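You operate a simulated robot arm through the tools that you are given. There is no shell and no other tool.

The job below is to be done with a simulated robot arm. You get a single attempt, and the scene is never put back.

JOB
Fit the grey relay in the relay tester's socket B, test it at 24 V and switch off.
Fine: fit it before you switch on; press TEST once; leave the knob at 24 V.

The check looks at the end state, three seconds after you hand in, the way a careful person would. Anything else that was tipped, shoved, dropped, spilled or broken makes it a failure.

ROBOT AND FRAMES
A 7-joint arm with a two-finger parallel gripper, fixed in place. Base frame: the origin is on the floor under the middle of its stand, x ahead of it, y to its left, z up; the work surface is at about z = 81. Units: cm, rad, N and s.
With the tool pointing down near the work surface it reaches from about 10 to 66 cm from the base axis. Its first joint turns from -1.152 to 1.152 rad. Payload 1.57 kg.
Tool frame: the origin (TCP) lies between the finger pads and is the grasp point; the fingertips stand 3 cm ahead of it; z points along the fingers, y is the line along which they close. Largest opening 8 cm; finger width 1.7, thickness 1.2; the body of the gripper, 4 by 8.2 cm, starts 8 cm behind the TCP.
Orientation is that of the tool frame in the base frame, as [roll, pitch, yaw] about the fixed x, y, z axes, in that order (R = Rz(yaw) Ry(pitch) Rx(roll)). With the fingers straight down and closing along the base's y, the tool's x points along the base's -x, its y along +y and its z along -z.

CONTROLS
- The arm moves only by the tool step_arm. Its argument "series" is a list of rows, each a list of 3 entries, a list of its own where there are three numbers: the turn, a rotation vector about the tool's x, y, z in units of 4 degrees (1.0 is 4 degrees), then the shift along the tool's x, y, z in units of 30 mm (1.0 is 30 mm), then the closure in counts, from 0 (fully open) to 255 (shut). In form: [[[ax, ay, az], [tx, ty, tz], fingers], ...]. A call has 1 to 20 rows; each row shifts and turns the commanded pose from where the row before left it, along the tool's axes as they then stand. A call with a number of a shift or a turn outside -1 to 1 is refused whole. Rows are played at 5 a second. More than 5 cm and 0.15 rad between two rows, or a gripper value outside its range, and nothing of the call is played. A pose out of reach is approached as far as the arm can. The call stops where the force on the tool passes 40 N (or 10 N more than at its start, if that is more) or the arm is blocked; 0.2 s more then pass. The fingers move at their own pace (about 7.2 cm/s each) and stop on an object; they squeeze with about 30 N. The grip force told is the motor's: it shows also when the fingers shut on nothing. Time passes only in rows, and 0.2 s behind the last, so rows that do not move let the fingers close. It gives the time, the measured TCP pose, the force on the tool (base axes), the opening and the grip force at its end, in the units of the frame above (readings bear some noise), with the torque about the TCP (base axes, N m) and any sound that the robot's microphone picked up.
- Cameras (640 x 400 px; columns grow to the right, rows downward): "scene" is fixed at [5.51, 42.72, 143.75]; the picture's right is [-0.80, -0.59, 0.00], its down [-0.26, 0.35, -0.90] and it looks along [0.53, -0.72, -0.44] (base axes); focal length 368 px, centre (320, 200). "wrist" rides on the gripper at [7.2, -0.7, -12.2] in the tool frame; the picture's right is [0.09, 1.00, 0.00], its down [-0.84, 0.08, -0.54] and it looks along [-0.54, 0.05, 0.84] (tool axes); focal length 238 px, centre (320, 200).
- grab_frame(camera): a new picture of that camera. It takes no simulated time.
- point_at(camera, pixels): for up to 12 pixels [column, row] of the newest picture of that camera ("zoom" is the newest enlarged one), the place [x, y, z] in the base frame of the surface seen there, good to about 0.2 cm. It takes no simulated time.
- zoom(camera, box): a new picture of the part [left, top, right, bottom] of that camera's present view, enlarged. It takes no simulated time.
- hand_in(): hands the job in; it is judged then, once.

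Unless the task says otherwise, let go and move clear before handing in.

The tools are called after "Call:" as a command line: name --argument value ..., lists and objects as JSON in quotes. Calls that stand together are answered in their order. step_arm: Moves the arm, as the interface text tells. Its arguments: {"type":"object","properties":{"series":{"type":"array"}},"required":["series"]} The other tools are called the same way: grab_frame (camera) takes a picture; point_at (camera, pixels) gives the place of the surface under pixels of a picture; zoom (camera, box) takes an enlarged picture of a part of a camera's view; hand_in () hands the job in.

At the start:

```text
time_s: 0.0
eef_pos: [34.47, -27.65, 117.91]
tool_rot: [-3.141, 0.001, -3.14]
contact_force: [-0.8, 0.7, -0.1]
moment: [-0.02, -0.02, -0.03]
width: 7.99
gripper_force: 0.1
```

scene: 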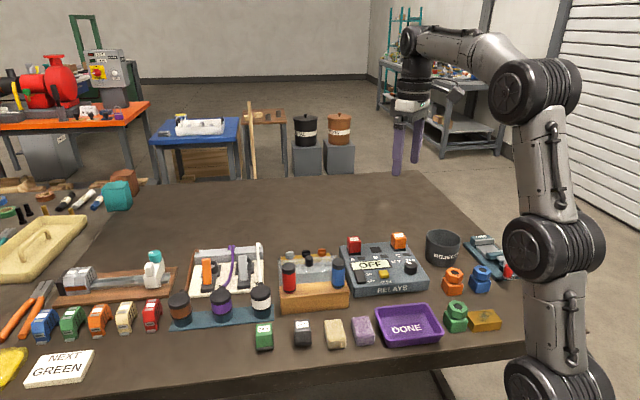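
wrist: 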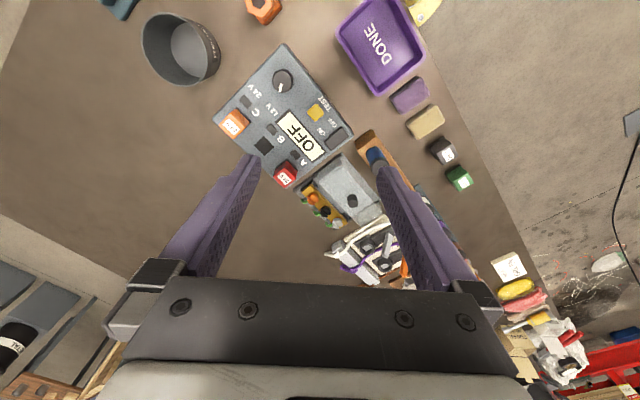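

The scene shows the tester "RELAYS" around pixel (383,268) with a screen that says OFF, and loose relays along the front edge near (265,335), (303,333), (335,333), (363,331). I'll zoom in to identify the grey relay and the tester's controls.

Call:
zoom --camera "scene" --box '[320, 220, 460, 310]'

Call:
zoom --camera "wrist" --box '[200, 30, 370, 200]'

Call:
zoom --camera "scene" --box '[240, 300, 400, 370]'

Call:
zoom --camera "scene" --box '[20, 230, 180, 350]'

```text
4.44 times, centred on (390, 265) of scene
```

zoom: 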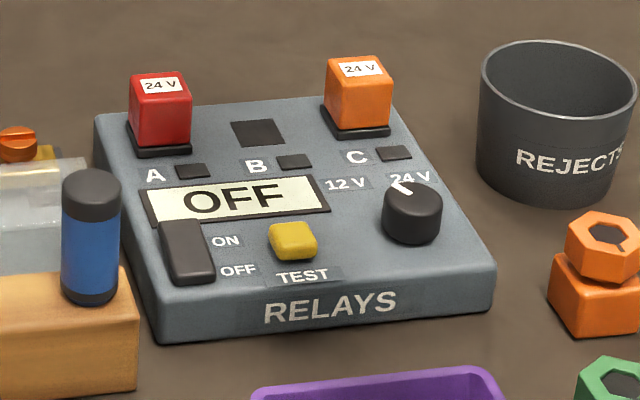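

```text
2.35 times, centred on (285, 115) of wrist
```

zoom: 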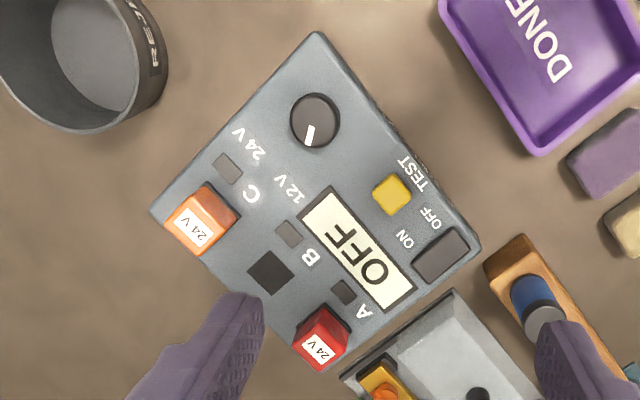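

```text
4.00 times, centred on (320, 335) of scene
```

zoom: 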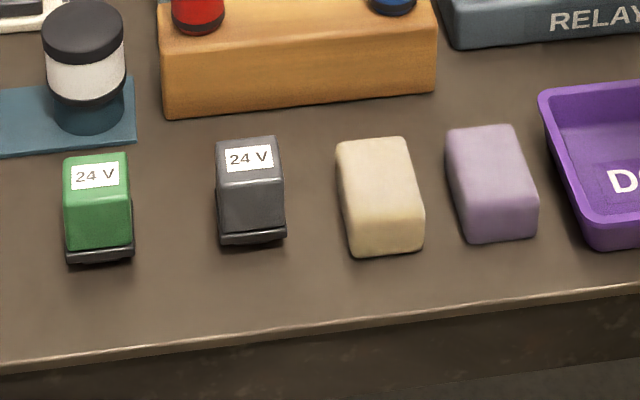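

```text
3.33 times, centred on (100, 290) of scene
```

zoom: 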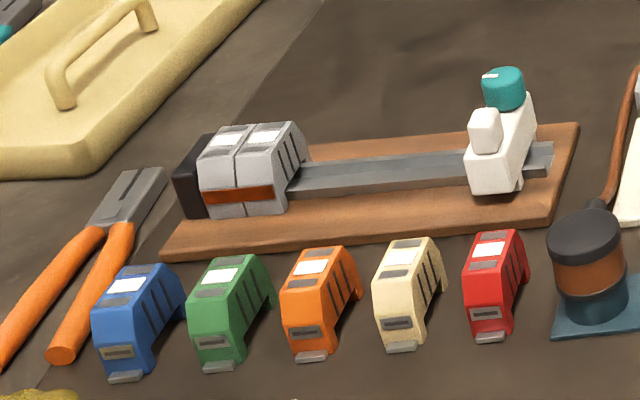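

The knob's white pointer at zoom (400,187) / wrist zoom (310,135) seems to lean toward the 12 V label, not 24 V; the grey relay is at scene (303,333). I'll enlarge further and measure places.

Call:
zoom --camera "scene" --box '[385, 245, 435, 280]'

Call:
zoom --camera "wrist" --box '[240, 60, 320, 110]'

Call:
point_at --camera "wrist" --pixels '[[282, 82], [267, 98], [273, 110], [266, 146], [264, 144], [314, 111], [338, 138], [233, 122], [286, 172], [278, 132], [442, 150], [285, 44]]'

Call:
point_at --camera "scene" --pixels '[[302, 326], [302, 340], [302, 355], [376, 249], [411, 268], [384, 273], [361, 276], [294, 336], [311, 336], [334, 300], [265, 345], [335, 335]]'

```text
11.43 times, centred on (410, 262) of scene
```

zoom: 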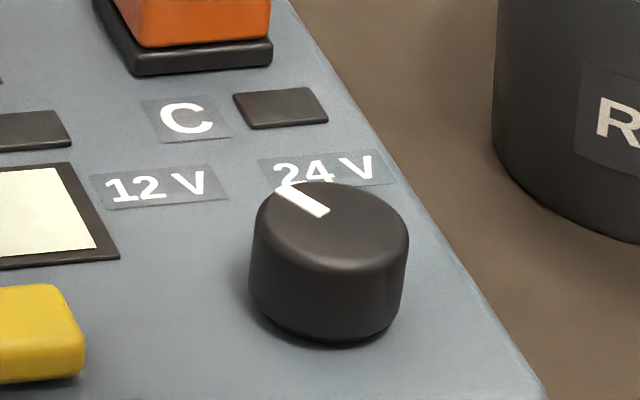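

```text
8.00 times, centred on (280, 85) of wrist
```

zoom: 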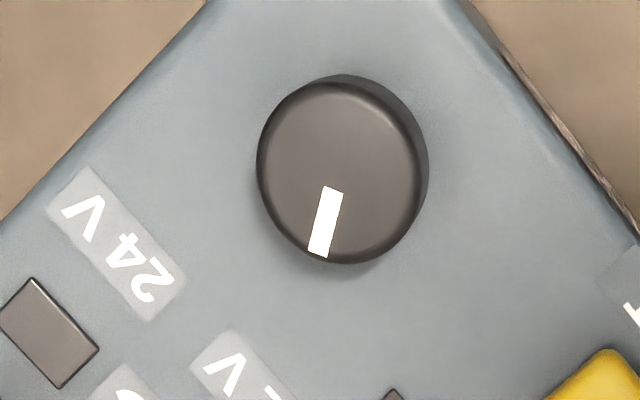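

```text
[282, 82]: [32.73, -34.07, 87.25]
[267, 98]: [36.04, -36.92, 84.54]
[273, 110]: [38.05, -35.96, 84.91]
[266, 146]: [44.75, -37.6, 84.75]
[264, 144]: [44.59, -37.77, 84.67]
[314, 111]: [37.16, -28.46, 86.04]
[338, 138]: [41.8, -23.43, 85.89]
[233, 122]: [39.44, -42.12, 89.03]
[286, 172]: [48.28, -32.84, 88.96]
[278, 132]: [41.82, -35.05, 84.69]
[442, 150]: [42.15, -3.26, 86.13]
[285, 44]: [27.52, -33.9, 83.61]
```

```text
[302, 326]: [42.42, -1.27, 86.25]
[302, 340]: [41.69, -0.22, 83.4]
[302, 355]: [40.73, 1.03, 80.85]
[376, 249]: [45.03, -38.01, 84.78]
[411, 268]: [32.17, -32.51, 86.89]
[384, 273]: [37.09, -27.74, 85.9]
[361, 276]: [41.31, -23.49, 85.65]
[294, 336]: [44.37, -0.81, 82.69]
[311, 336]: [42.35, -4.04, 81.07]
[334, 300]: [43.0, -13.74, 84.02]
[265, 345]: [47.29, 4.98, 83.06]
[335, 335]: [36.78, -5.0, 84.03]
```

The pointer in the wrist enlargement runs from (332,188) to (318,255), i.e. toward the 12 V label (lower left side in the board's own frame), so the knob must be turned clockwise to 24 V. First I'll move above the grey relay to see it from close by.

Call:
step_arm --series '[[[0, 0, 0], [-0.278, 0.944, 0.478], 0], [[0, 0, 0], [-0.278, 0.944, 0.478], 0], [[0, 0, 0], [-0.278, 0.944, 0.478], 0], [[0, 0, 0], [-0.278, 0.944, 0.478], 0], [[0, 0, 0], [-0.278, 0.944, 0.478], 0], [[0, 0, 0], [-0.278, 0.944, 0.478], 0], [[0, 0, 0], [-0.278, 0.944, 0.478], 0], [[0, 0, 0], [-0.278, 0.944, 0.478], 0], [[0, 0, 0], [-0.278, 0.944, 0.478], 0], [[0, 0, 0], [0, 0, 0], 0]]'

Call:
grab_frame --camera "wrist"

Call:
grab_frame --camera "scene"

```text
time_s: 2.2
eef_pos: [41.99, -2.17, 104.93]
tool_rot: [3.14, -0.001, 3.142]
contact_force: [0.1, -0.2, -0.2]
moment: [0.01, 0.02, -0.01]
width: 8.0
gripper_force: 0.0
```

```text
taken
```

wrist: 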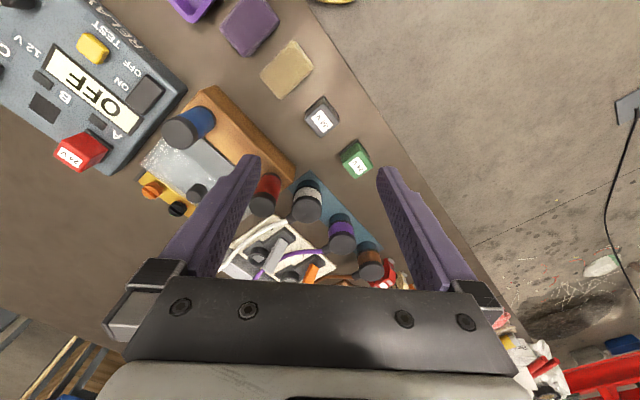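

```text
taken
```

scene: 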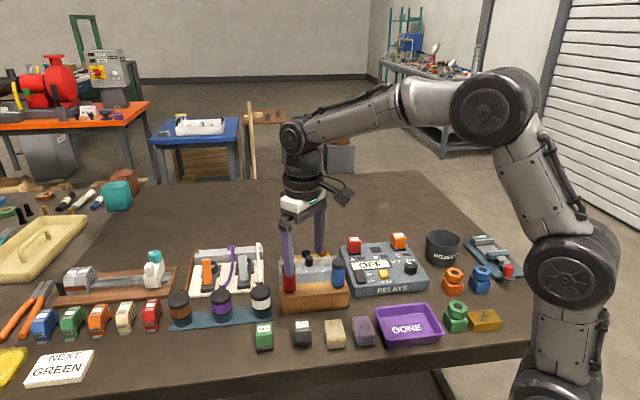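

The grey relay is at wrist (322,115), right ahead of the tool as planned. I'll zoom on it and read points on its top and edges.

Call:
zoom --camera "wrist" --box '[282, 80, 362, 150]'

Call:
zoom --camera "scene" --box '[280, 310, 330, 355]'

Call:
zoom --camera "wrist" --box '[10, 40, 170, 180]'

```text
5.71 times, centred on (322, 115) of wrist
```

zoom: 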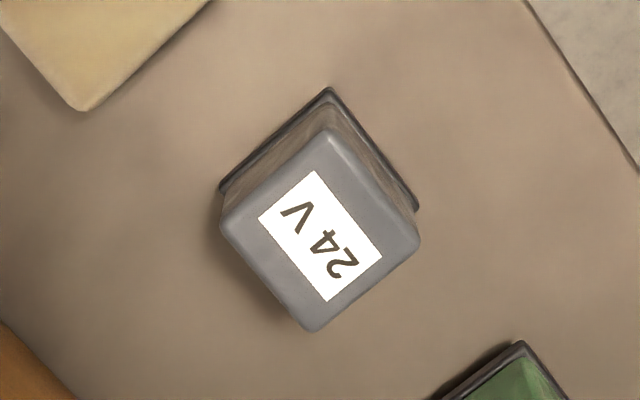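

```text
8.89 times, centred on (305, 332) of scene
```

zoom: 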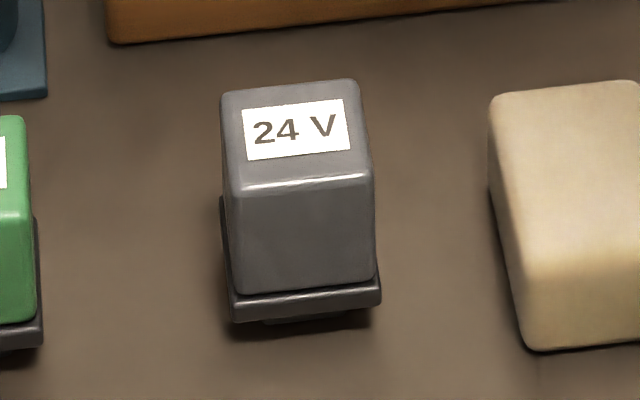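

```text
2.86 times, centred on (90, 110) of wrist
```

zoom: 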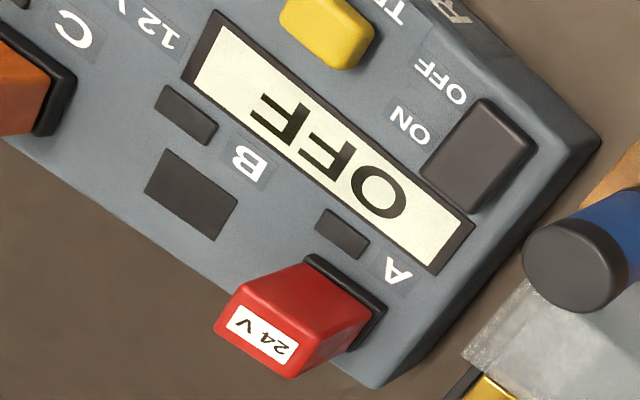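

The grey relay stands on a small plug with a flange, label "24 V" oriented almost as on the tester (text runs up-left in the wrist view). I'll measure the relay's top corners and the tester's features exactly.

Call:
point_at --camera "wrist" --pixels '[[323.2, 104], [306.5, 119.8], [320.2, 136.5], [338, 122], [322, 120.5], [326, 126], [318, 112], [325, 95.5], [305, 113], [338.5, 116], [318, 90], [300, 125]]'

Call:
zoom --camera "scene" --box '[340, 225, 440, 290]'

```text
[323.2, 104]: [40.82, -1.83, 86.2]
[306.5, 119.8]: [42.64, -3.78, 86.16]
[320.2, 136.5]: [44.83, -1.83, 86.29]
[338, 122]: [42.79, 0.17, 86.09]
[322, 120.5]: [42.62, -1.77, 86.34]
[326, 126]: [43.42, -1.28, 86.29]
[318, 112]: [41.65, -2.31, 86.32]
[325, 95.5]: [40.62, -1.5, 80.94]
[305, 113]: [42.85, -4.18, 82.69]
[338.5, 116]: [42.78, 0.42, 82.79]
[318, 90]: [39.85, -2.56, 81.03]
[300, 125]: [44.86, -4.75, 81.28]
```

```text
6.15 times, centred on (390, 258) of scene
```

zoom: 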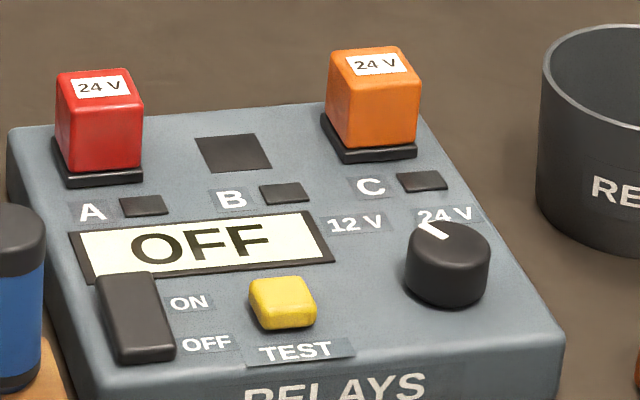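

The relay's top corners give a centre near (42.8, -1.8), top z 86.3, turned about 44° from the base axes, nearly matching the tester. I'll rotate the tool 44° about its axis, half open the fingers, and come down to z ≈ 97 above it for a closer look.

Call:
step_arm --series '[[[0, 0, -1], [0, 0, 0.24], 80], [[0, 0, -1], [0, 0, 0.24], 80], [[0, 0, -1], [0, 0, 0.24], 80], [[0, 0, -1], [0, 0, 0.24], 80], [[0, 0, -1], [0, 0, 0.24], 80], [[0, 0, -1], [0, 0, 0.24], 80], [[0, 0, -1], [0, 0, 0.24], 80], [[0, 0, -1], [0, 0, 0.24], 80], [[0, 0, -1], [0, 0, 0.24], 80], [[0, 0, -1], [0, 0, 0.24], 80], [[0, 0, -1], [0, 0, 0.24], 80], [[0, 0, 0], [-0.268, -0.097, 0], 80], [[0, 0, 0], [0, 0, 0], 80]]'

Call:
grab_frame --camera "wrist"

Call:
grab_frame --camera "scene"

```text
time_s: 5.0
eef_pos: [42.67, -1.85, 97.15]
tool_rot: [-3.141, 0.0, -2.373]
contact_force: [-1.7, -0.4, 0.5]
moment: [-0.01, 0.02, 0.02]
width: 5.51
gripper_force: 0.0
```

```text
taken
```

wrist: 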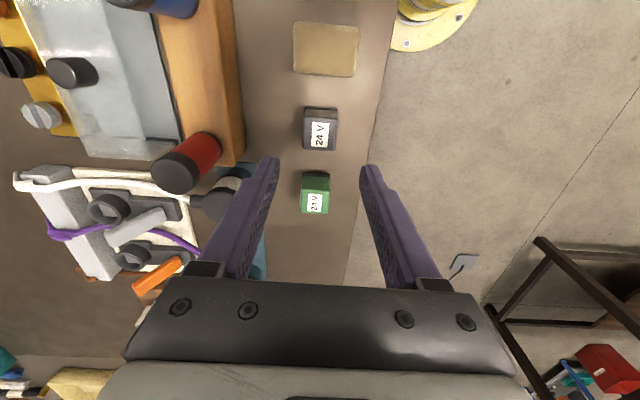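

```text
taken
```

scene: 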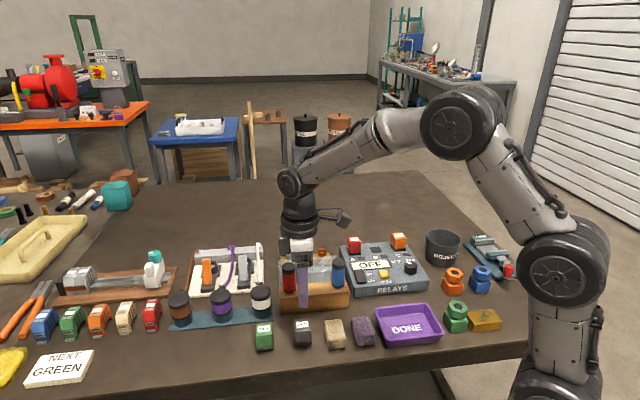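

The relay now sits square between the fingers at wrist (320,130). I'll zoom to check the alignment and measure its corners again.

Call:
zoom --camera "wrist" --box '[288, 98, 352, 160]'

Call:
point_at --camera "wrist" --pixels '[[305, 122], [336, 123], [305, 148], [334, 149], [320, 135], [240, 100], [240, 160], [215, 60], [305, 110], [336, 110], [185, 160], [160, 10]]'

```text
6.45 times, centred on (320, 129) of wrist
```

zoom: 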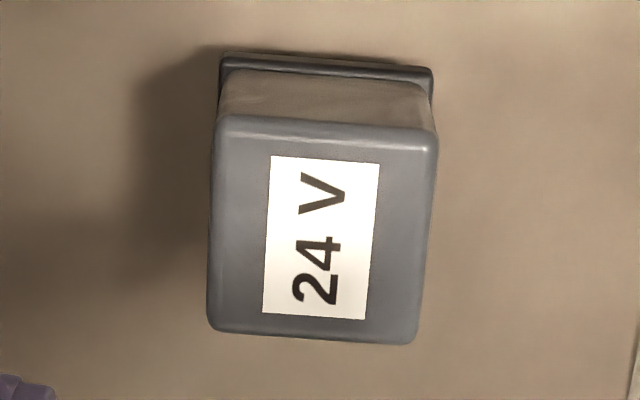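

```text
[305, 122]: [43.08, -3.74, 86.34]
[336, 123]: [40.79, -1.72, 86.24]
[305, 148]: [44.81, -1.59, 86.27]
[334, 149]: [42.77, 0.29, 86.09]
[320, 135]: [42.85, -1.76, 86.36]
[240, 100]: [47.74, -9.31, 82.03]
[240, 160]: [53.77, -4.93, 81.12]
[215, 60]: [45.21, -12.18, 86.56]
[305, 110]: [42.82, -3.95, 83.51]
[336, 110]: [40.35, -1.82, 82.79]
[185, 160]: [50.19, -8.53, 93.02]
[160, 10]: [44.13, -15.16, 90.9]
```

Relay top is centred within about 0.2 cm of the tool axis (wrist (320,134)) and within 1° of square; the flange top is near z 82.7. I'll descend to TCP z ≈ 86.1, so the fingertips stay just above the flange, then look before closing.

Call:
step_arm --series '[[[0, 0, 0], [0, 0, 0.9], 80], [[0, 0, 0], [0, 0, 0.9], 80], [[0, 0, 0], [0, 0, 0.9], 80], [[0, 0, 0], [0, 0, 0.6], 80], [[0, 0, 0], [0, 0, 0.3], 80], [[0, 0, 0], [0, 0, 0.08], 80], [[0, 0, 0], [0, 0, 0], 80]]'

Call:
grab_frame --camera "wrist"

Call:
zoom --camera "scene" --box '[260, 290, 350, 360]'

```text
time_s: 6.6
eef_pos: [42.78, -1.9, 86.04]
tool_rot: [3.141, 0.0, -2.374]
contact_force: [-0.1, 0.1, 0.4]
moment: [0.01, 0.0, 0.01]
width: 5.49
gripper_force: 0.0
```

```text
taken
```

wrist: 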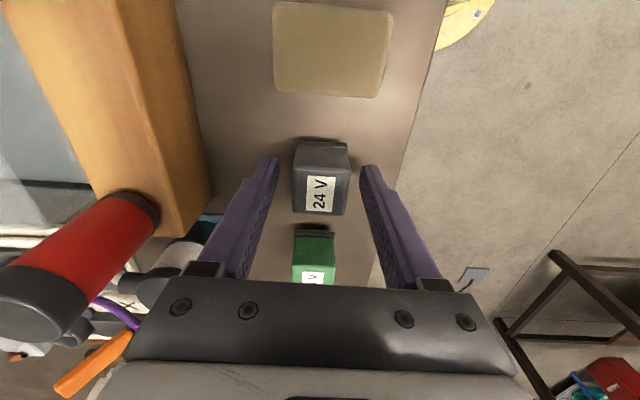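

```text
5.71 times, centred on (305, 325) of scene
```

zoom: 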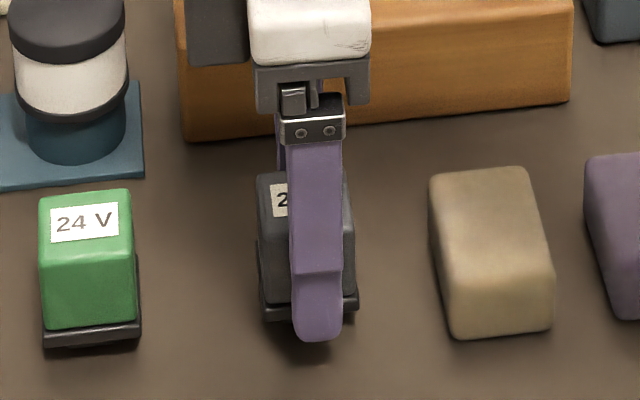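

The relay stands between the fingers (wrist (321,190)), fingertips above the flange. I'll measure its top again from here before closing.

Call:
zoom --camera "wrist" --box '[270, 130, 370, 225]'

Call:
point_at --camera "wrist" --pixels '[[298, 170], [347, 170], [297, 209], [345, 211], [321, 190], [321, 170], [321, 211], [269, 165], [366, 170]]'

```text
4.21 times, centred on (320, 178) of wrist
```

zoom: 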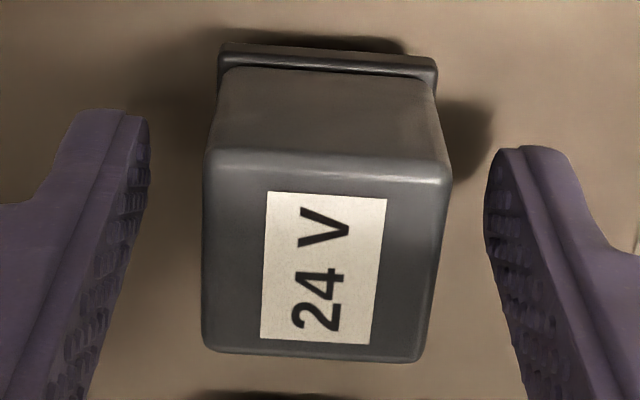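

```text
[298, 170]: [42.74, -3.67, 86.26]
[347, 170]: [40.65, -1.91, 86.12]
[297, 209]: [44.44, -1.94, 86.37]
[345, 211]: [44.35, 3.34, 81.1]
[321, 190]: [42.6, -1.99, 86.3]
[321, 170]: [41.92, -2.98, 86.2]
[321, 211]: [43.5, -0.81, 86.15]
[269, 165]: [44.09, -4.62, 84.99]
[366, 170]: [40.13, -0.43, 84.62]
```

Measured top centre about (42.62, -1.95): 0.15 cm along tool +x of the TCP. I'll nudge there and close the fingers on the relay.

Call:
step_arm --series '[[[0, 0, 0], [0.05, 0, 0], 80], [[0, 0, 0], [0, 0, 0], 255], [[0, 0, 0], [0, 0, 0], 255], [[0, 0, 0], [0, 0, 0], 255], [[0, 0, 0], [0, 0, 0], 255], [[0, 0, 0], [0, 0, 0], 255]]'

Call:
grab_frame --camera "wrist"

```text
time_s: 8.0
eef_pos: [42.56, -1.88, 86.14]
tool_rot: [-3.141, -0.001, -2.375]
contact_force: [0.2, 1.3, 0.1]
moment: [-0.01, 0.02, -0.01]
width: 3.33
gripper_force: 29.8
```

```text
taken
```

wrist: 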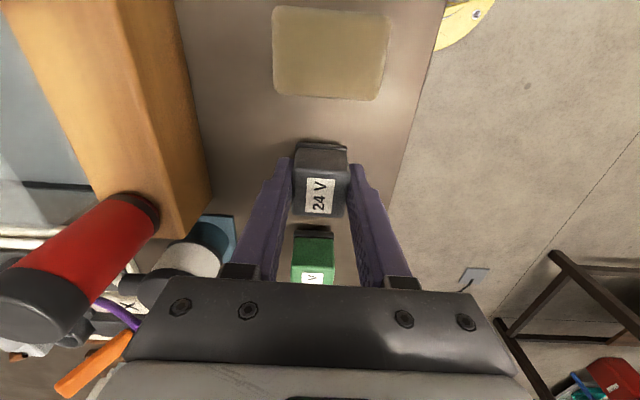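

Fingers stopped at 3.33 cm with 29.8 N, so the relay is held. I'll lift it straight up, then check it hangs properly.

Call:
step_arm --series '[[[0, 0, 0], [0, 0, -0.3], 255], [[0, 0, 0], [0, 0, -0.7], 255], [[0, 0, 0], [0, 0, -1], 255], [[0, 0, 0], [0, 0, -1], 255], [[0, 0, 0], [0, 0, -1], 255], [[0, 0, 0], [0, 0, -1], 255], [[0, 0, 0], [0, 0, -1], 255], [[0, 0, 0], [0, 0, 0], 255]]'

Call:
grab_frame --camera "wrist"

Call:
zoom --camera "scene" --box '[230, 180, 390, 280]'

```text
time_s: 9.8
eef_pos: [42.54, -1.8, 104.12]
tool_rot: [-3.141, 0.0, -2.374]
contact_force: [-0.4, 0.5, 0.2]
moment: [0.0, 0.02, 0.01]
width: 3.33
gripper_force: 30.1
```

```text
taken
```

wrist: 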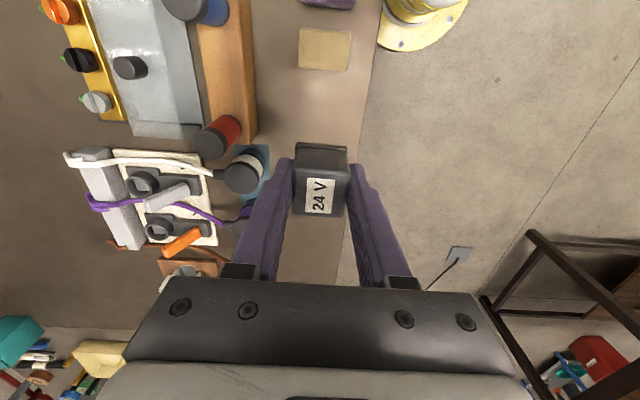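

```text
4.00 times, centred on (310, 230) of scene
```

zoom: 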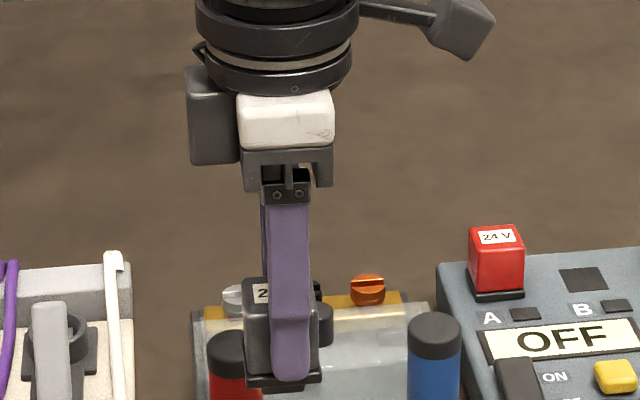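

The relay hangs upright in the fingers, label toward the same side as on the tester. I'll carry it over at this height to above socket B.

Call:
step_arm --series '[[[0, 0, 0], [0.7, -0.82, 0], 255], [[0, 0, 0], [0.7, -0.82, 0], 255], [[0, 0, 0], [0.7, -0.82, 0], 255], [[0, 0, 0], [0.7, -0.82, 0], 255], [[0, 0, 0], [0.7, -0.82, 0], 255], [[0, 0, 0], [0.7, -0.82, 0], 255], [[0, 0, 0], [0.7, -0.82, 0], 255], [[0, 0, 0], [0.7, -0.82, 0], 255], [[0, 0, 0], [0.7, -0.82, 0], 255], [[0, 0, 0], [0.7, -0.82, 0], 255], [[0, 0, 0], [0.7, -0.82, 0], 255], [[0, 0, 0], [0, 0, 0], 255], [[0, 0, 0], [0, 0, 0], 255]]'

Call:
grab_frame --camera "wrist"

Call:
grab_frame --camera "scene"

```text
time_s: 12.6
eef_pos: [44.82, -37.5, 104.11]
tool_rot: [-3.14, 0.0, -2.375]
contact_force: [-0.2, -0.8, -1.6]
moment: [0.01, 0.0, 0.03]
width: 3.31
gripper_force: 29.6
```

```text
taken
```

wrist: 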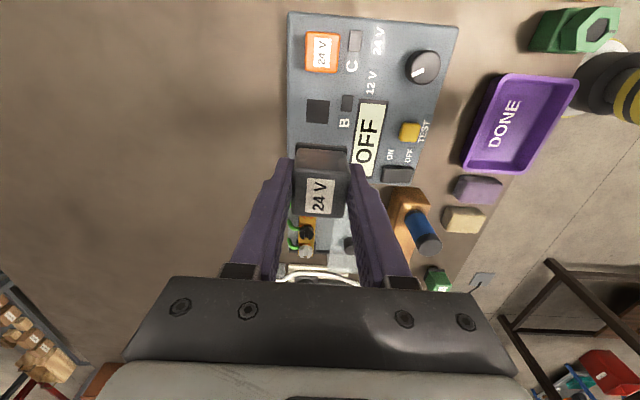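

```text
taken
```

scene: 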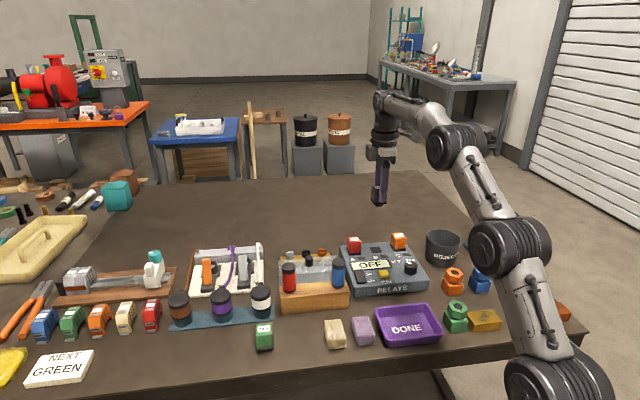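

Socket B is visible at wrist (318,111), just beyond the held relay. I'll zoom there and measure the socket corners and tester edges.

Call:
zoom --camera "wrist" --box '[270, 10, 430, 110]'

Call:
zoom --camera "wrist" --box '[290, 85, 350, 125]'

Call:
point_at --camera "wrist" --pixels '[[307, 100], [329, 101], [306, 122], [328, 123], [318, 111], [318, 101], [318, 122], [307, 111], [329, 112], [289, 15], [288, 150], [457, 28]]'

Call:
point_at --camera "wrist" --pixels '[[422, 66], [409, 131], [397, 174], [388, 174], [407, 174], [347, 103], [355, 41], [322, 52], [371, 85], [376, 40], [390, 154], [408, 155]]'

```text
4.00 times, centred on (350, 60) of wrist
```

zoom: 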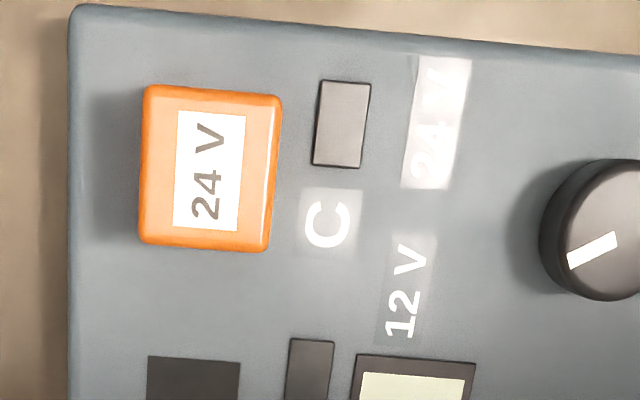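

```text
10.00 times, centred on (320, 105) of wrist
```

zoom: 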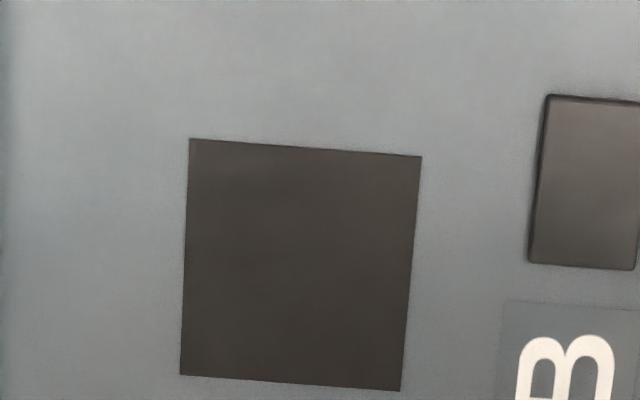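

```text
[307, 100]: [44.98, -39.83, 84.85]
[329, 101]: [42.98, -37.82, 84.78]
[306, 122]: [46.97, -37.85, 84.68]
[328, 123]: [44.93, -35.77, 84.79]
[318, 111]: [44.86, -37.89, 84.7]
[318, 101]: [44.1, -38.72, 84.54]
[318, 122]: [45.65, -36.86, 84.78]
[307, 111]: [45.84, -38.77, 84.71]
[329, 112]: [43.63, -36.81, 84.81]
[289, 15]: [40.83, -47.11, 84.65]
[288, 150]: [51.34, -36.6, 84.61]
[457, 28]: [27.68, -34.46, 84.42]
```

```text
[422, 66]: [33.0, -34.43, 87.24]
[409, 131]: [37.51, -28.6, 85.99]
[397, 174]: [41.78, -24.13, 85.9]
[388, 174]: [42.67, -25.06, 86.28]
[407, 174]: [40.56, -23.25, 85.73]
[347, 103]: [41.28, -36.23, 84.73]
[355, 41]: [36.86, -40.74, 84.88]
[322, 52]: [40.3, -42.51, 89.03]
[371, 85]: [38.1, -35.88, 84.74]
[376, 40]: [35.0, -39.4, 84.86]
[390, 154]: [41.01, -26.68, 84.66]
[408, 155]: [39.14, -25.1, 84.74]
```

Socket B's corners give a centre near (44.9, -37.9), z 84.75, side about 2.9 cm, turned about 1.2° from the tool. I'll zoom on the held relay to find how it sits in the fingers.

Call:
zoom --camera "wrist" --box '[270, 130, 370, 225]'

Call:
point_at --camera "wrist" --pixels '[[298, 170], [346, 172], [297, 211], [343, 214], [321, 192], [303, 146], [342, 148]]'

```text
4.21 times, centred on (320, 178) of wrist
```

zoom: 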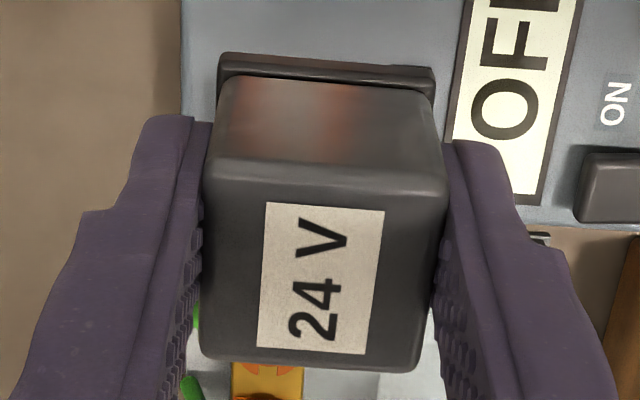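

```text
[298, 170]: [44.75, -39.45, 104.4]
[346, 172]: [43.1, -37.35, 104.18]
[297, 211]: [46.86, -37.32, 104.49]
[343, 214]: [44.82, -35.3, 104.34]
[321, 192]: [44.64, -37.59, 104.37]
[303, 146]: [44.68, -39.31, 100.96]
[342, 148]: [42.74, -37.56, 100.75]
```

The held relay's centre sits about (-0.15, 0) from the TCP in tool x, y; combined with the socket estimate, I need +0.33 cm in tool x, -0.35 cm in tool y and about -0.8° turn. I'll apply that and descend to hover about 1 cm over the socket.

Call:
step_arm --series '[[[0, 0, -0.2], [0.112, -0.115, 0], 255], [[0, 0, 0], [0, 0, 0.9], 255], [[0, 0, 0], [0, 0, 0.9], 255], [[0, 0, 0], [0, 0, 0.9], 255], [[0, 0, 0], [0, 0, 0.9], 255], [[0, 0, 0], [0, 0, 0.5], 255], [[0, 0, 0], [0, 0, 0.27], 255], [[0, 0, 0], [0, 0, 0], 255]]'

Call:
grab_frame --camera "wrist"

Call:
zoom --camera "scene" --box '[340, 205, 430, 270]'

Call:
zoom --camera "wrist" --box '[260, 110, 380, 220]'

```text
time_s: 14.4
eef_pos: [44.82, -37.88, 90.93]
tool_rot: [-3.141, -0.001, -2.36]
contact_force: [0.0, -0.4, -0.8]
moment: [-0.01, 0.01, -0.02]
width: 3.32
gripper_force: 30.4
```

```text
taken
```

wrist: 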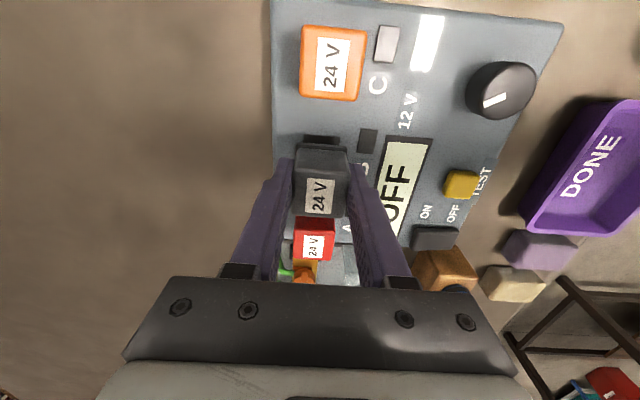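

```text
6.15 times, centred on (385, 238) of scene
```

zoom: 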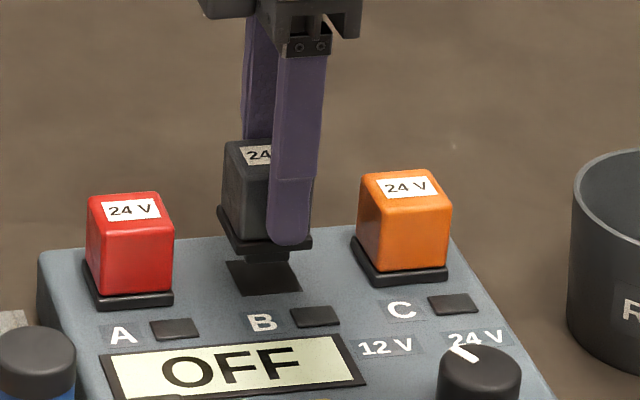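

```text
3.64 times, centred on (320, 165) of wrist
```

zoom: 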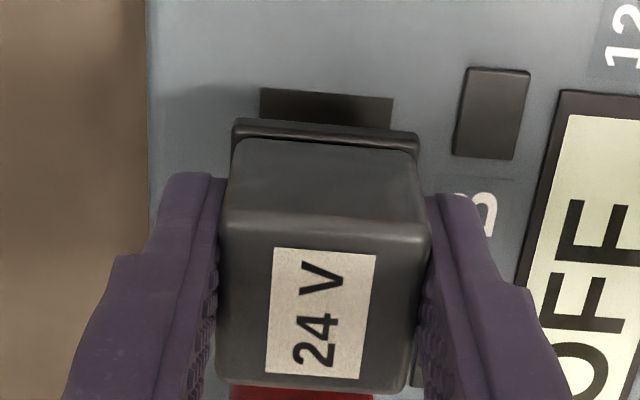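

In the scene zoom the relay's plug (268,255) hangs right over socket B, and the wrist zoom shows the socket's far edge (260,88)-(393,98) parallel to the relay. I'll zoom tighter from the scene camera to verify the plug's centring before lowering.

Call:
zoom --camera "scene" --box '[362, 225, 398, 255]'

Call:
point_at --camera "scene" --pixels '[[375, 245], [380, 246], [384, 245], [371, 243.5], [389, 243.5], [385, 242], [374, 242], [376, 252], [388, 251], [353, 252], [399, 247]]'

Call:
point_at --camera "wrist" --pixels '[[303.5, 135], [340, 137.5], [322, 136], [299, 145], [344, 148], [322, 146], [320, 190], [298, 170], [346, 172], [297, 211], [343, 214]]'

```text
13.33 times, centred on (380, 240) of scene
```

zoom: 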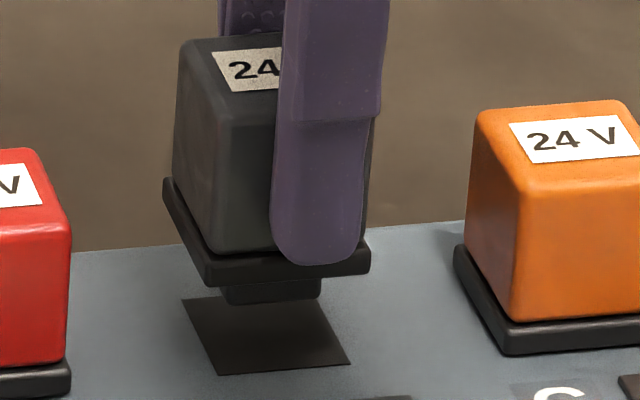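

```text
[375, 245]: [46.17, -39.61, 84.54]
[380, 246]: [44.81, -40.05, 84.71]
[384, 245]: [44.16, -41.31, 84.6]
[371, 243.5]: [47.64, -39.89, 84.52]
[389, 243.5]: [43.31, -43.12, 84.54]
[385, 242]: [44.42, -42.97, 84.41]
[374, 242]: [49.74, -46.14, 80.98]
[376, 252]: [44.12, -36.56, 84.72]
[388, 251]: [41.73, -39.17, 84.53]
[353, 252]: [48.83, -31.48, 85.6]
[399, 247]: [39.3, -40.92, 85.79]
```

```text
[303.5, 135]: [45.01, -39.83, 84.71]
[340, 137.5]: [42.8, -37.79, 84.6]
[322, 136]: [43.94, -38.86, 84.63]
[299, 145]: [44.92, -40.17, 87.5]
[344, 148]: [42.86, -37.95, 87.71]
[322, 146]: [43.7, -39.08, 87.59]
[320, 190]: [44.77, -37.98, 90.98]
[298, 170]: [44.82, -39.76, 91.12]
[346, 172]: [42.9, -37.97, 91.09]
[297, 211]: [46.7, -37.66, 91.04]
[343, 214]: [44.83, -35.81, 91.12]
```

The plug (scene zoom (274,302)) seems to hang slightly toward the back of the socket outline, but the wrist view says centred; I want to rule out a tilt of the relay in the fingers, so I'll zoom both views more tightly.

Call:
zoom --camera "scene" --box '[364, 226, 388, 256]'

Call:
zoom --camera "scene" --box '[386, 228, 410, 256]'

Call:
zoom --camera "wrist" --box '[285, 125, 357, 170]'

```text
13.33 times, centred on (376, 241) of scene
```

zoom: 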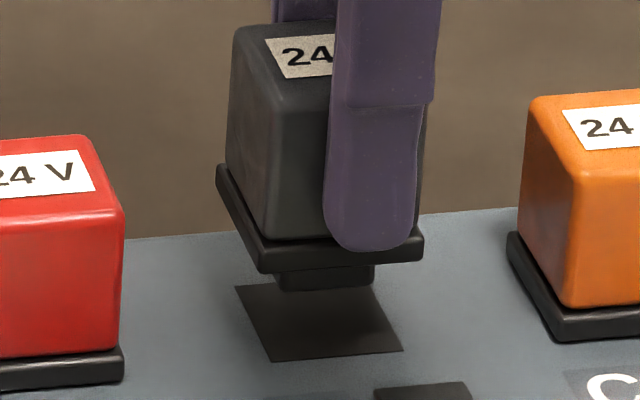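

```text
14.29 times, centred on (398, 242) of scene
```

zoom: 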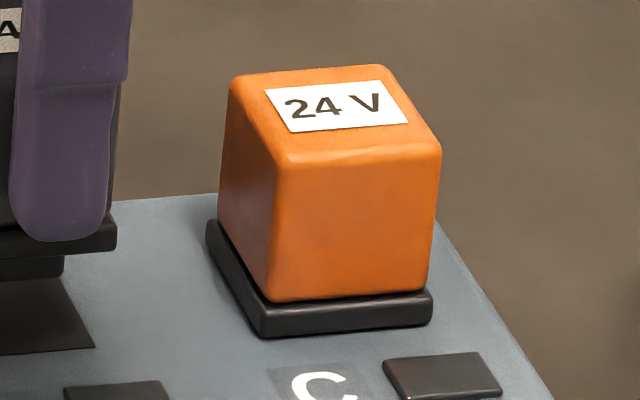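

```text
8.89 times, centred on (321, 148) of wrist
```

zoom: 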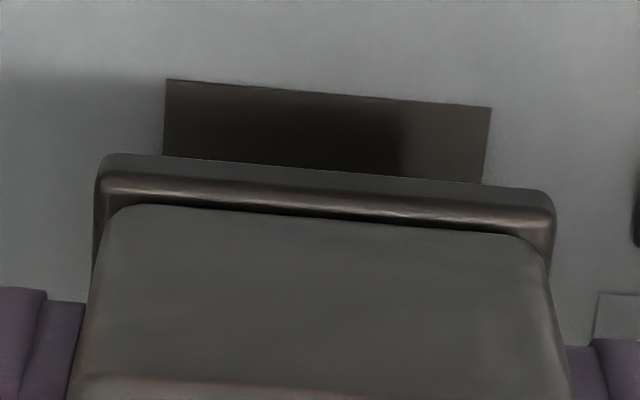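

The relay shows no visible tilt compared with the orange one, but its front/back placement needs confirming. I'll measure front faces and tops of the held relay and of the orange relay with the same scene camera to compare them.

Call:
point_at --camera "scene" --pixels '[[371.5, 228.6], [374, 228.4], [370.75, 235], [370.4, 238], [373.75, 237.25], [374.5, 241], [373.5, 239.5], [374.5, 245], [370, 243.3], [376, 240], [374.2, 235], [373.2, 242]]'

Call:
point_at --camera "scene" --pixels '[[396.6, 235], [400.1, 234.3], [393.1, 240.6], [393.4, 243], [399.4, 243.4], [402.2, 245.5], [397.5, 246], [399.4, 250.3], [392.5, 248], [400, 241], [402, 242], [396.5, 243]]'

Call:
point_at --camera "scene" --pixels '[[356, 243], [352, 246], [358, 249], [354, 250], [347, 250], [350, 248], [353, 237.5], [355, 238], [350, 238], [360, 246], [356, 247], [350, 253]]'

```text
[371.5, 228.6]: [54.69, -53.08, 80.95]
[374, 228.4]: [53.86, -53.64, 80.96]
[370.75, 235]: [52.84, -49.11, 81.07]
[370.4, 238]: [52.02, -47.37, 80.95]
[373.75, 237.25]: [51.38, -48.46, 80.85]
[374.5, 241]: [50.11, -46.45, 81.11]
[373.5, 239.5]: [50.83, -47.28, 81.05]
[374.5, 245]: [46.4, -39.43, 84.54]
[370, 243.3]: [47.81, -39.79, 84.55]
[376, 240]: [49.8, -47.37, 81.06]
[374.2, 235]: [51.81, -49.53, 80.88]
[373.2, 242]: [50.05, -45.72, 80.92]
```

```text
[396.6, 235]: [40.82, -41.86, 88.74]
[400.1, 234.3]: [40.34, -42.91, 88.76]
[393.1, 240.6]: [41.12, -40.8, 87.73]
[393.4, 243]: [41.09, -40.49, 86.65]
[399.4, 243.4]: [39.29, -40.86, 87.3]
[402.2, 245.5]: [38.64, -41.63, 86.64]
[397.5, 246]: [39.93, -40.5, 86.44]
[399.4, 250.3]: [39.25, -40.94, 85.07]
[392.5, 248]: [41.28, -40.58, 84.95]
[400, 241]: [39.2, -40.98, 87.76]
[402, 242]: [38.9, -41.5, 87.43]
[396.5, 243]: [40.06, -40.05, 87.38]
```

```text
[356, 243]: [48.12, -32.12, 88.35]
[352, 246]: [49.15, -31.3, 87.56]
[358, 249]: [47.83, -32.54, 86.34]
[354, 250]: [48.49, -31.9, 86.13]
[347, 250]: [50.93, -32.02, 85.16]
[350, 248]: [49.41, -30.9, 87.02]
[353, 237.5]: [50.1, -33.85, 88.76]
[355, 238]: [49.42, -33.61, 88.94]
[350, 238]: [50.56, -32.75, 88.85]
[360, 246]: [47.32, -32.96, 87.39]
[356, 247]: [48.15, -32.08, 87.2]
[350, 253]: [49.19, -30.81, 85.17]
```

Those scene readings used the older picture (before the relay was lowered), so they hit the table behind. I'll take a fresh scene picture and measure the held relay again.

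Call:
grab_frame --camera "scene"

Call:
point_at --camera "scene" --pixels '[[371.5, 228.6], [374, 228.4], [370.75, 235], [370.4, 238], [373.75, 237.25], [374.5, 241], [373.5, 239.5], [374.5, 245], [370, 243.3], [376, 240], [374.2, 235], [376, 247]]'

Call:
point_at --camera "scene" --pixels '[[374.5, 236], [375.5, 238], [375, 240], [374.5, 242], [376, 242], [373.5, 241], [374, 239], [375, 237], [378, 245.2], [374, 245.4], [378, 247], [375, 247.2]]'

```text
taken
```

scene: 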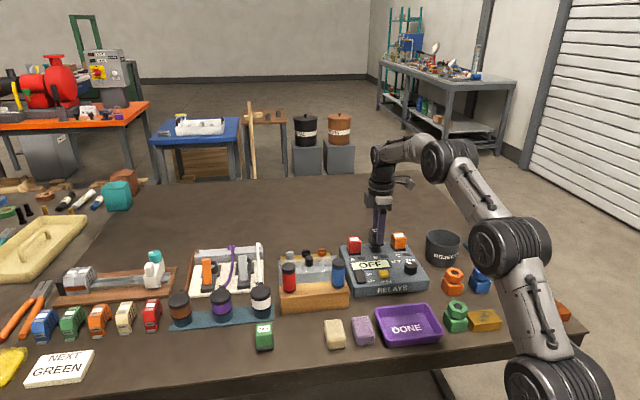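

```text
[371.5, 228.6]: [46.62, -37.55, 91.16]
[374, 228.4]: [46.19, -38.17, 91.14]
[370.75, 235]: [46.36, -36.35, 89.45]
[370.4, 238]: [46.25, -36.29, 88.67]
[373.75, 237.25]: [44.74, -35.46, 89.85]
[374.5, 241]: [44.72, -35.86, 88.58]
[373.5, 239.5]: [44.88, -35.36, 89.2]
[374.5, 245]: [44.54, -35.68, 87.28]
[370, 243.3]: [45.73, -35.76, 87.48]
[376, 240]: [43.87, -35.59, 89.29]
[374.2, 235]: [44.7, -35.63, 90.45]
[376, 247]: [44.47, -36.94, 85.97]
```

```text
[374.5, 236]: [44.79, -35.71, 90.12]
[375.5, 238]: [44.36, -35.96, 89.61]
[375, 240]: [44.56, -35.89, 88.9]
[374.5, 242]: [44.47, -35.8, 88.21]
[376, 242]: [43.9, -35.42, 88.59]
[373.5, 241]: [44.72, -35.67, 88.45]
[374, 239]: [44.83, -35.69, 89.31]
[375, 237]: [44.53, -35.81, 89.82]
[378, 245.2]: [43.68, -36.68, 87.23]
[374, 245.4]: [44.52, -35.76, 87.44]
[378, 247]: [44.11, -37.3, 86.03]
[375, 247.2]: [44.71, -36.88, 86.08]
```

Fresh readings put the held relay's front face in line with the red and orange relays' front faces (within 0.1 cm), and the scene view asks for about 0.15 cm more to the right. I'll make that small correction and lower the plug to the socket mouth, watching the force.

Call:
step_arm --series '[[[0, 0, 0], [0.045, 0.015, 0], 255], [[0, 0, 0], [0, 0, 0.15], 255], [[0, 0, 0], [0, 0, 0.15], 255], [[0, 0, 0], [0, 0, 0.1], 255], [[0, 0, 0], [0, 0, 0], 255]]'

Call:
zoom --camera "scene" --box '[364, 226, 388, 256]'

Call:
zoom --camera "wrist" --box '[285, 125, 357, 170]'

```text
time_s: 15.6
eef_pos: [44.72, -37.98, 89.85]
tool_rot: [-3.141, -0.001, -2.361]
contact_force: [-0.3, 0.5, 0.2]
moment: [0.0, 0.0, -0.02]
width: 3.29
gripper_force: 30.1
```

```text
13.33 times, centred on (376, 241) of scene
```

zoom: 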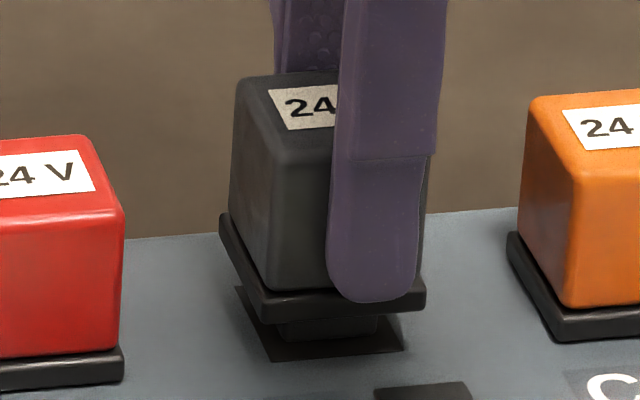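

```text
8.89 times, centred on (321, 148) of wrist
```

zoom: 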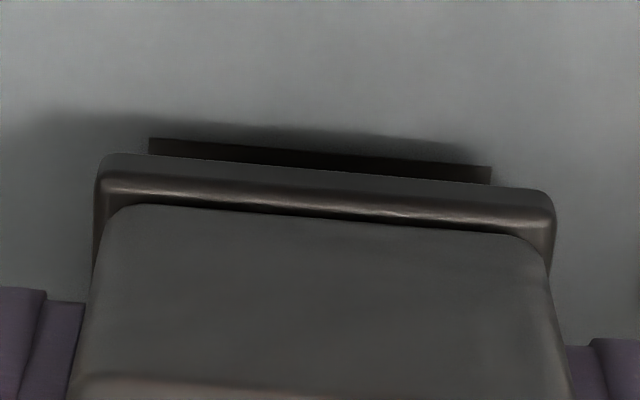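

No contact yet; the plug's lower edge (scene zoom (282,340)-(378,334)) lies inside the socket outline and the edges run parallel. I'll lower in small steps into the socket.

Call:
step_arm --series '[[[0, 0, 0], [0, 0, 0.07], 255], [[0, 0, 0], [0, 0, 0.07], 255], [[0, 0, 0], [0, 0, 0.07], 255], [[0, 0, 0], [0, 0, 0.07], 255], [[0, 0, 0], [0, 0, 0], 255]]'

Call:
zoom --camera "scene" --box '[364, 226, 388, 256]'

```text
time_s: 16.8
eef_pos: [44.79, -38.01, 88.93]
tool_rot: [3.141, 0.001, -2.359]
contact_force: [0.6, 0.2, -1.1]
moment: [0.01, -0.02, -0.03]
width: 3.3
gripper_force: 29.7
```

```text
13.33 times, centred on (376, 241) of scene
```

zoom: 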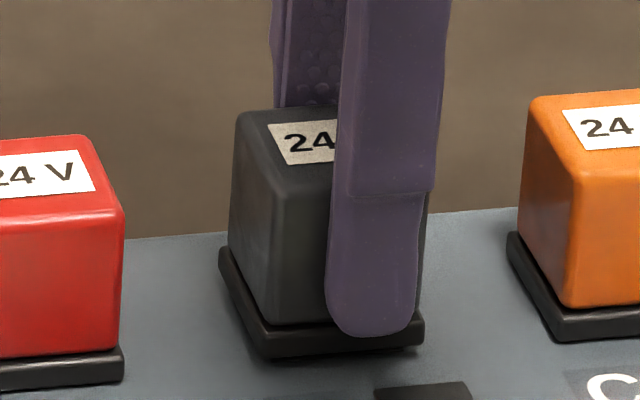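

The plug went in without contact force and the flange front corner (scene zoom (265,357)) is about 0.2 cm above seated. I'll continue down in 1 mm steps until it seats.

Call:
step_arm --series '[[[0, 0, 0], [0, 0, 0.033], 255], [[0, 0, 0], [0, 0, 0.033], 255], [[0, 0, 0], [0, 0, 0.033], 255], [[0, 0, 0], [0, 0, 0], 255]]'

Call:
zoom --camera "scene" --box '[364, 226, 388, 256]'

```text
time_s: 17.8
eef_pos: [44.76, -38.05, 88.69]
tool_rot: [-3.141, 0.0, -2.358]
contact_force: [0.1, 0.6, 0.5]
moment: [0.02, -0.03, 0.02]
width: 3.31
gripper_force: 29.8
```

```text
13.33 times, centred on (376, 241) of scene
```

zoom: 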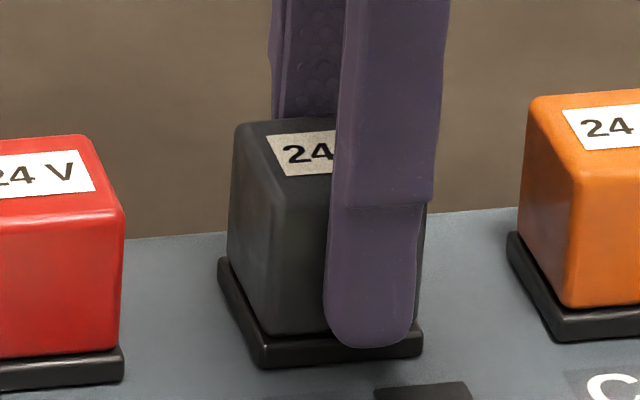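

The flange corner is now at scene zoom (261,367), matching the seated position expected from the neighbours. I'll press 1-2 mm further to confirm contact with the board.

Call:
step_arm --series '[[[0, 0, 0], [0, 0, 0.033], 255], [[0, 0, 0], [0, 0, 0], 255]]'

```text
time_s: 18.4
eef_pos: [44.81, -38.08, 88.56]
tool_rot: [-3.14, 0.0, -2.359]
contact_force: [-0.3, 1.4, 2.7]
moment: [0.11, 0.05, -0.02]
width: 3.3
gripper_force: 30.3
```

A contact force of about 2.7 N appears at z 88.56. I'll press a little more to seat it firmly.

Call:
step_arm --series '[[[0, 0, 0], [0, 0, 0.033], 255], [[0, 0, 0], [0, 0, 0.02], 255], [[0, 0, 0], [0, 0, 0], 255]]'

Call:
zoom --camera "scene" --box '[364, 226, 388, 256]'

```text
time_s: 19.2
eef_pos: [44.67, -37.92, 88.61]
tool_rot: [-3.139, 0.001, -2.36]
contact_force: [-3.8, 3.4, 16.6]
moment: [0.31, 0.22, 0.03]
width: 3.32
gripper_force: 29.9
```

```text
13.33 times, centred on (376, 241) of scene
```

zoom: 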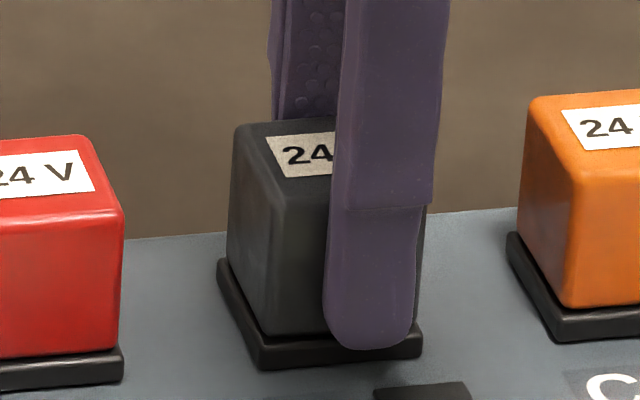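

Force rose to 16.6 N with no further travel: the relay is seated. I'll ease the pressure, open the fingers and rise straight up.

Call:
step_arm --series '[[[0, 0, 0], [0, 0, -0.045], 255], [[0, 0, 0], [0, 0, 0], 255], [[0, 0, 0], [0, 0, 0], 100], [[0, 0, 0], [0, 0, 0], 100], [[0, 0, 0], [0, 0, 0], 100]]'

Call:
zoom --camera "scene" --box '[350, 216, 410, 266]'

```text
time_s: 20.4
eef_pos: [44.69, -37.98, 88.46]
tool_rot: [3.141, -0.002, -2.358]
contact_force: [-0.2, 0.1, -0.2]
moment: [0.02, 0.01, -0.01]
width: 4.84
gripper_force: 0.0
```

```text
8.00 times, centred on (380, 241) of scene
```

zoom: 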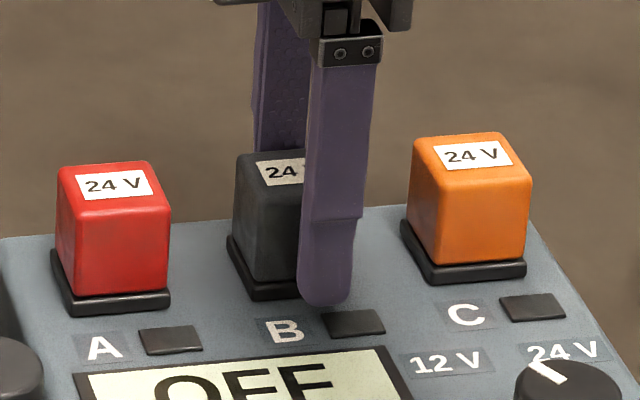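

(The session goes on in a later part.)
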